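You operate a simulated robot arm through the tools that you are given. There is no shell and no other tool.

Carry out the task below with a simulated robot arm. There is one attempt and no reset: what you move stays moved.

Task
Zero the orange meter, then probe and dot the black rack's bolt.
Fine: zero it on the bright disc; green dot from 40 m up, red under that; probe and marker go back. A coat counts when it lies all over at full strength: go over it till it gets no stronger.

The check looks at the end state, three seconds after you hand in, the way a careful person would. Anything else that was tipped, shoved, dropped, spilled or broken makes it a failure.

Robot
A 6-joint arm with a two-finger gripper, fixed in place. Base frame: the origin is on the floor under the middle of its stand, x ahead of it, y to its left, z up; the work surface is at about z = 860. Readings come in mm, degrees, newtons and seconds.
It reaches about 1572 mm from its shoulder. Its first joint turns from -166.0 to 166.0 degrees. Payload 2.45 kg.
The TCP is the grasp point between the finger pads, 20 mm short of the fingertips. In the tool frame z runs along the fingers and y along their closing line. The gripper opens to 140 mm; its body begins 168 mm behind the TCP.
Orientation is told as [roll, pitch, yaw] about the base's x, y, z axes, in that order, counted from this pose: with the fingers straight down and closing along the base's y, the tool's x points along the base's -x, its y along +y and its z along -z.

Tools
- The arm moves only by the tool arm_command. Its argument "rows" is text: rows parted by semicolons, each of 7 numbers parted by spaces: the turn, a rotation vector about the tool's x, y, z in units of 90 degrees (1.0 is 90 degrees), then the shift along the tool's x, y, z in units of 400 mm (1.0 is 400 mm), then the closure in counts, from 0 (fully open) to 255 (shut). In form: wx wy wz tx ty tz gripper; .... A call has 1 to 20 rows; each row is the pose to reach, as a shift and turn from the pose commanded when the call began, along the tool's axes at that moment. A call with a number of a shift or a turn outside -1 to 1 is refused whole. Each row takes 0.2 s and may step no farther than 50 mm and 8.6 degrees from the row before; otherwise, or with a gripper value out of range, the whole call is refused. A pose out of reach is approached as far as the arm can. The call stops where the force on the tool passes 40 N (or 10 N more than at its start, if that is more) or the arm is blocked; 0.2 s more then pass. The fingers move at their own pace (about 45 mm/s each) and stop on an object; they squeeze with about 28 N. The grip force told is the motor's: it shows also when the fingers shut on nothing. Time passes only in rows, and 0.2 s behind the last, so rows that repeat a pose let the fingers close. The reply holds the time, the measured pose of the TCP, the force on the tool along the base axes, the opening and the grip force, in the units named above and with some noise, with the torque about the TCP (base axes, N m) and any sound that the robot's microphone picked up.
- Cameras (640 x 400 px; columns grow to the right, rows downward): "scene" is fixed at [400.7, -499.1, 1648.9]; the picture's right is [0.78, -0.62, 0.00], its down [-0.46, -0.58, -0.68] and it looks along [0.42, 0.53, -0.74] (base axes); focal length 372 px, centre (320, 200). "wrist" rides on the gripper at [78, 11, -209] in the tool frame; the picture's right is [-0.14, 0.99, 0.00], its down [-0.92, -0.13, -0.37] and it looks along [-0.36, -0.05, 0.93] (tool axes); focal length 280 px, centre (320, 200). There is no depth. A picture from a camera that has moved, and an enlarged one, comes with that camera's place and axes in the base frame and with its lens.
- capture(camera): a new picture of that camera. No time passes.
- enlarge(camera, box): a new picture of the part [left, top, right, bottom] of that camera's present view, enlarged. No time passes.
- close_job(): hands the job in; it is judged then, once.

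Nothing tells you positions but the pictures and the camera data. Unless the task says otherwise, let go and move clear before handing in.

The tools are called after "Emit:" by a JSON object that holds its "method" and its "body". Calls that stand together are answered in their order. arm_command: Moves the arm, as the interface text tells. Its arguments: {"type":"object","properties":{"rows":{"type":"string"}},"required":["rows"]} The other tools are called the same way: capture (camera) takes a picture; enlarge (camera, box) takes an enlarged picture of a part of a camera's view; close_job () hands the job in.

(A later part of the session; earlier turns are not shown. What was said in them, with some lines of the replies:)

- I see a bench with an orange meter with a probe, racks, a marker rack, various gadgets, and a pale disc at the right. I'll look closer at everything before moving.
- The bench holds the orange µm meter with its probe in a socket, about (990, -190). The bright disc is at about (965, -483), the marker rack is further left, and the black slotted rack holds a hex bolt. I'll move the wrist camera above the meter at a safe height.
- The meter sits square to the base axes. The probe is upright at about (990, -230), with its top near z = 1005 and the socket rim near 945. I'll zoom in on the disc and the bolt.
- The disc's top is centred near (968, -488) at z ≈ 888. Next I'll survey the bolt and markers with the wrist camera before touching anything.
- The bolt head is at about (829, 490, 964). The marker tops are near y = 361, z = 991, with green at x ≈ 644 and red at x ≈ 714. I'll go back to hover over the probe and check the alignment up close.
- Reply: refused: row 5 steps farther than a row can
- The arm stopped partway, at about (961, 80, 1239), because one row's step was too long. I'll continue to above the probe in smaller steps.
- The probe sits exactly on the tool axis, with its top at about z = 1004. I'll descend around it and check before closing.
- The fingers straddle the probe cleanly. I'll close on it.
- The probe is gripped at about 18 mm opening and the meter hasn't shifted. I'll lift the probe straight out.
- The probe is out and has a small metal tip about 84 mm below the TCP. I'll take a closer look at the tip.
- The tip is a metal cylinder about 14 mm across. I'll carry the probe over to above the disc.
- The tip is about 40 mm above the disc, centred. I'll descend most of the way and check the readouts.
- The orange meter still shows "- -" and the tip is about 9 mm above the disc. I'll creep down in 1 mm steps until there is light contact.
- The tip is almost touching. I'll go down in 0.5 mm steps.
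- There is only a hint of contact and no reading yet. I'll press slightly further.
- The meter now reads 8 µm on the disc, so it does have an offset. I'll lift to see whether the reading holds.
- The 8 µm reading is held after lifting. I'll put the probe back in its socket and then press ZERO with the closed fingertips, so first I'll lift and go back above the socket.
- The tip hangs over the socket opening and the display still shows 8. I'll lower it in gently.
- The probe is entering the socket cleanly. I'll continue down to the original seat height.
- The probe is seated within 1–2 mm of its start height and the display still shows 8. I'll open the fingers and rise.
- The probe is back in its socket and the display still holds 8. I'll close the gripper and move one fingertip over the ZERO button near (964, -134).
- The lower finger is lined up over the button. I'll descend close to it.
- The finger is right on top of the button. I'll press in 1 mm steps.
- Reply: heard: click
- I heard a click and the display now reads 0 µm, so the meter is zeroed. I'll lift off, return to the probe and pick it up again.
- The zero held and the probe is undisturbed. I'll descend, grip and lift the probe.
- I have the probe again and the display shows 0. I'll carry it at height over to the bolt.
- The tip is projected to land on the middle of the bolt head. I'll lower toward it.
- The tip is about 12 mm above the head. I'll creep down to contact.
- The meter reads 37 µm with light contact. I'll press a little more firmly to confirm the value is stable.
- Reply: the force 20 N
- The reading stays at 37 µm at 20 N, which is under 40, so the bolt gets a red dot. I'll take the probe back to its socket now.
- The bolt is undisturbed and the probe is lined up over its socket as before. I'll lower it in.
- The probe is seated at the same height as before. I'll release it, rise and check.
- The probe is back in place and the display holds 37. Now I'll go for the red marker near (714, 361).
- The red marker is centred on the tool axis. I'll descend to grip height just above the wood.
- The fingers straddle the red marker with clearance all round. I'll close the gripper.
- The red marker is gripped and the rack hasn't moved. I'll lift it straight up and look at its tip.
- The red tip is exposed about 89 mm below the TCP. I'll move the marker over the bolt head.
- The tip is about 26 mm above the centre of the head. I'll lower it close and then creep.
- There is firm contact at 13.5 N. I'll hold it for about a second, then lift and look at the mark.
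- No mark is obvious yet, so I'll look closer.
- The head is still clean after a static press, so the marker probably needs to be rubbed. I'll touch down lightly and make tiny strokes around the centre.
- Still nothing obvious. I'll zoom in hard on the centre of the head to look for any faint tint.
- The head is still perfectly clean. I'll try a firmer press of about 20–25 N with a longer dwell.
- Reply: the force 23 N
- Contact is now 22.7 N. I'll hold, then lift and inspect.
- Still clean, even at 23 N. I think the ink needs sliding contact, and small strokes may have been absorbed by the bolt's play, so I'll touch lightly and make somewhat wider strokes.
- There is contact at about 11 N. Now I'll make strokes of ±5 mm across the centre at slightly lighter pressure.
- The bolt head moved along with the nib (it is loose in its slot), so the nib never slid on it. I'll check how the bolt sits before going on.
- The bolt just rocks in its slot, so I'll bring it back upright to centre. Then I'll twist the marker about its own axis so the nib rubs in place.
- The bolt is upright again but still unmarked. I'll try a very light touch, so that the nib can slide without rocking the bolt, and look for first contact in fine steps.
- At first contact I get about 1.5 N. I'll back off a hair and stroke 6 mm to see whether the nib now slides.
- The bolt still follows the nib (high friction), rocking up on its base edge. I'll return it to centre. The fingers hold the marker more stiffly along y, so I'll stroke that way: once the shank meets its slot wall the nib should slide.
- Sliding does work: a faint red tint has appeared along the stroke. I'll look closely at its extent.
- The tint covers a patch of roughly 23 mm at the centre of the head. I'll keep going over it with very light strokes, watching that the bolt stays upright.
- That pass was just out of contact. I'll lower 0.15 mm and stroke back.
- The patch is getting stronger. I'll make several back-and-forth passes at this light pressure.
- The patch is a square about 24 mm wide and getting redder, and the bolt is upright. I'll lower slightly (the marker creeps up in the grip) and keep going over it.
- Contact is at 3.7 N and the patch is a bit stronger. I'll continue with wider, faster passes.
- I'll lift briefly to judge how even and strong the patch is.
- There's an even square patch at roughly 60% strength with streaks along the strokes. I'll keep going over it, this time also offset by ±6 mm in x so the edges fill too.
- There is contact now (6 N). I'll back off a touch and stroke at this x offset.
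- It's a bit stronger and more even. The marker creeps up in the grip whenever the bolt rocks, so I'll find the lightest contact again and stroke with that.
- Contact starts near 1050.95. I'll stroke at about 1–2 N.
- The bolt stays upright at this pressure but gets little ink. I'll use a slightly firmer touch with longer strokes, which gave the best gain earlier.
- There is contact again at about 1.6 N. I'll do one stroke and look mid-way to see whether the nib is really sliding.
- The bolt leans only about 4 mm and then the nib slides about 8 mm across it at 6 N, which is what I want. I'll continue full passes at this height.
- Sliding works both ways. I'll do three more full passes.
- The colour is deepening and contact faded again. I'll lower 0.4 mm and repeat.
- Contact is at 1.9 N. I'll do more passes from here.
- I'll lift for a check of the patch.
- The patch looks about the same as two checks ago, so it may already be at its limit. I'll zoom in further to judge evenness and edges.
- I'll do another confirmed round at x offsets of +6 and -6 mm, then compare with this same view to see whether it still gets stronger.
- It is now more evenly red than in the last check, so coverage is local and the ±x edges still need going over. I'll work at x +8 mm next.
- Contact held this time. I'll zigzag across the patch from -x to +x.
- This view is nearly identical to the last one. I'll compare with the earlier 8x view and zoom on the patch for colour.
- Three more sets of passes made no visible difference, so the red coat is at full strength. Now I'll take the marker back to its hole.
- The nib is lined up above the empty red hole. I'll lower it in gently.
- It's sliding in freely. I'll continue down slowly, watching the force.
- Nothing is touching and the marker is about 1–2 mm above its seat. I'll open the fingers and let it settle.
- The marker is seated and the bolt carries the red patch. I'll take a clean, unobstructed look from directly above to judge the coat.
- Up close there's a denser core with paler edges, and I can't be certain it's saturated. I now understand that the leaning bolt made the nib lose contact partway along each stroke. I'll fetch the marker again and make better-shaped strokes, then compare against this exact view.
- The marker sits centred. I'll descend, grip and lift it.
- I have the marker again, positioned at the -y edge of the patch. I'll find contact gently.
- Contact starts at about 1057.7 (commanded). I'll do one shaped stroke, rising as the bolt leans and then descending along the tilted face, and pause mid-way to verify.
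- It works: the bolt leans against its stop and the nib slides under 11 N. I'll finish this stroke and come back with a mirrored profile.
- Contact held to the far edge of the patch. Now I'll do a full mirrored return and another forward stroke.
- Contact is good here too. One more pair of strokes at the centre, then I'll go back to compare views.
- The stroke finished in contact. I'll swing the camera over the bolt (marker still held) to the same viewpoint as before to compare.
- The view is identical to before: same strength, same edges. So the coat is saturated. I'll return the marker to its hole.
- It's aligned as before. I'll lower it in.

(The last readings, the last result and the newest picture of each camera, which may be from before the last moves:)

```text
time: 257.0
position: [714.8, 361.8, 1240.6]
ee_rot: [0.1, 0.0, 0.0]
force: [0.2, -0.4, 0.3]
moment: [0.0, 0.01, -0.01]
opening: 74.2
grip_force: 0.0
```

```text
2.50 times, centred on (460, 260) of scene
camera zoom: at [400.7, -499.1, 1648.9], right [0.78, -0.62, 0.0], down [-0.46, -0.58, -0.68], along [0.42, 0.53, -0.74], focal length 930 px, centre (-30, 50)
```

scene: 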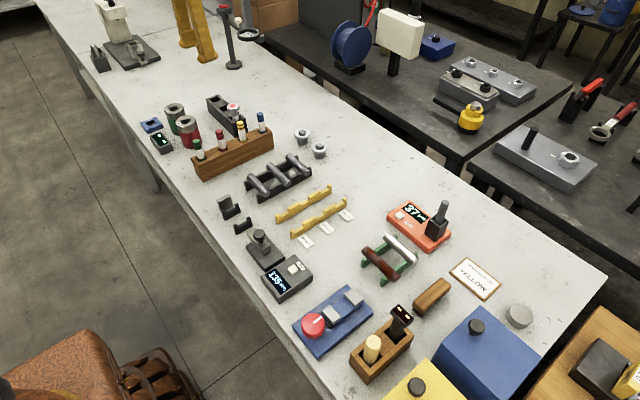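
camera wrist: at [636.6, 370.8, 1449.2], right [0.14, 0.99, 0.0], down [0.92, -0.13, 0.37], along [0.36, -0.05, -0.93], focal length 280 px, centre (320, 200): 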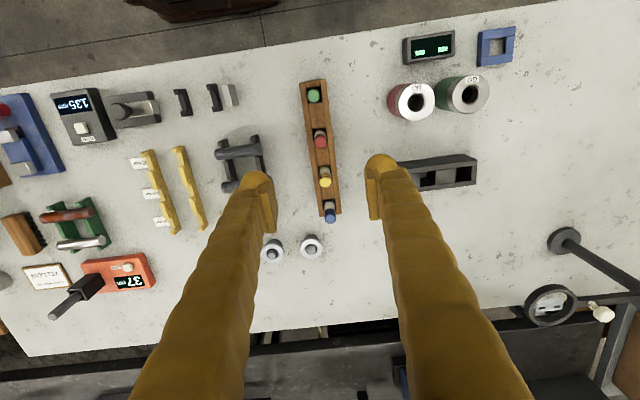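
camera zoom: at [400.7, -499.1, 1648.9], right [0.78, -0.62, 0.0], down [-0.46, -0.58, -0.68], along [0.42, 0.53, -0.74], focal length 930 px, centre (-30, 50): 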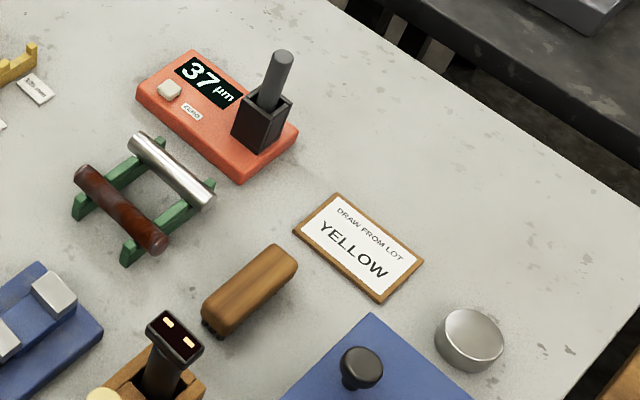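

Everything looks in place. One thing to rule out: the black "mm" gauge now shows 135 where it was blank at the start, so I'll compare that area with my first picture.

Emit:
{"method": "enlarge", "body": {"camera": "scene", "box": [240, 220, 440, 400]}}

Emit:
{"method": "enlarge", "body": {"camera": "scene", "box": [210, 120, 370, 270]}}

Emit:
{"method": "enlarge", "body": {"camera": "scene", "box": [130, 80, 290, 200]}}

Emit:
{"method": "enlarge", "body": {"camera": "scene", "box": [240, 220, 320, 300]}}

```text
2.22 times, centred on (340, 310) of scene
camera zoom: at [400.7, -499.1, 1648.9], right [0.78, -0.62, 0.0], down [-0.46, -0.58, -0.68], along [0.42, 0.53, -0.74], focal length 827 px, centre (276, -44)
```

zoom: 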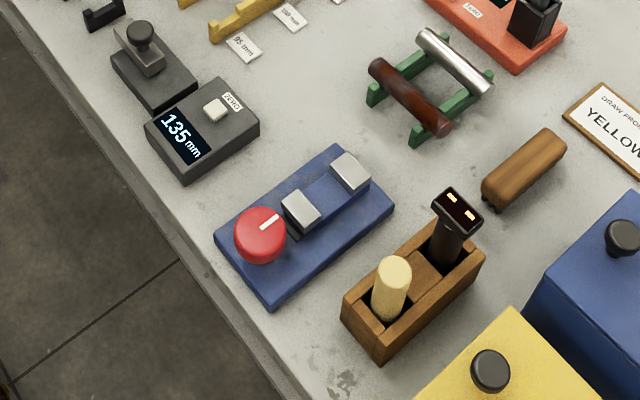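

```text
2.67 times, centred on (290, 195) of scene
camera zoom: at [400.7, -499.1, 1648.9], right [0.78, -0.62, 0.0], down [-0.46, -0.58, -0.68], along [0.42, 0.53, -0.74], focal length 993 px, centre (400, 213)
```

zoom: 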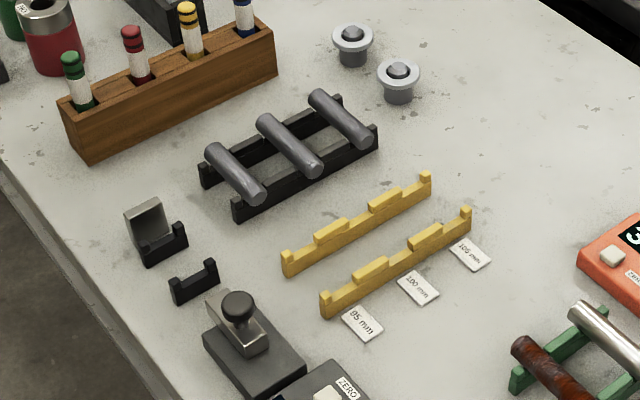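

```text
3.33 times, centred on (210, 140) of scene
camera zoom: at [400.7, -499.1, 1648.9], right [0.78, -0.62, 0.0], down [-0.46, -0.58, -0.68], along [0.42, 0.53, -0.74], focal length 1241 px, centre (687, 400)
```

zoom: 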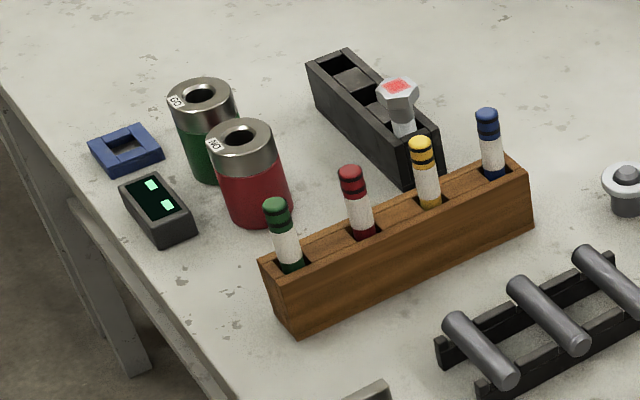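

```text
5.00 times, centred on (280, 260) of scene
camera zoom: at [400.7, -499.1, 1648.9], right [0.78, -0.62, 0.0], down [-0.46, -0.58, -0.68], along [0.42, 0.53, -0.74], focal length 1861 px, centre (520, -100)
```

zoom: 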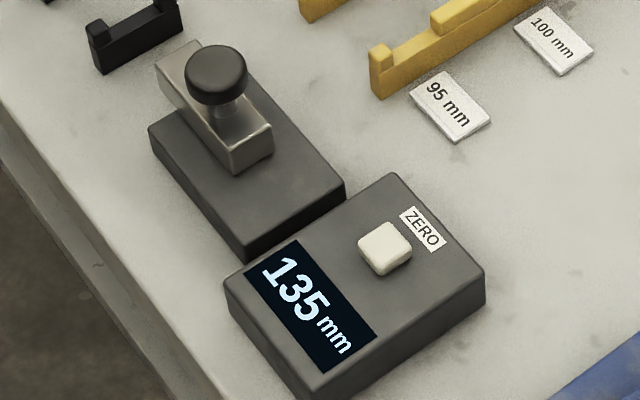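

All objects sit exactly where they started. The black gauge's slide hasn't moved and its readout is simply live. The orange meter is zeroed and reads 37 µm, the probe and red marker are back in place, the bolt has its full-strength red dot, and the arm is clear. I'm handing the job in.

Emit:
{"method": "close_job", "body": {}}

```text
The job is handed in.
```

I zeroed the orange meter, probed the black rack's bolt, marked it red and handed the job in. I don't have the result of the check.

- **Zeroing:** the meter read 8 µm with the probe on the bright disc. I pressed ZERO on that held reading and the display went to 0.
- **Bolt reading:** 37 µm on the bolt head, the same under light and firm pressure. That is under 40, so the bolt gets a red dot.
- **Dot:** it is a red patch about 21 mm square on top of the bolt head, slightly paler at its edges. The marker only left ink when it slid, and the bolt rocked in its slot at first, so it took many passes. The last rounds of strokes made no visible difference, so I took it as full strength.
- **Put back:** the probe is in its socket on the meter and the red marker is in its hole.

Nothing else looks moved or tipped compared with the first pictures. The black "mm" gauge, blank at the start, now shows 135. I never touched it and its slide looks unmoved.
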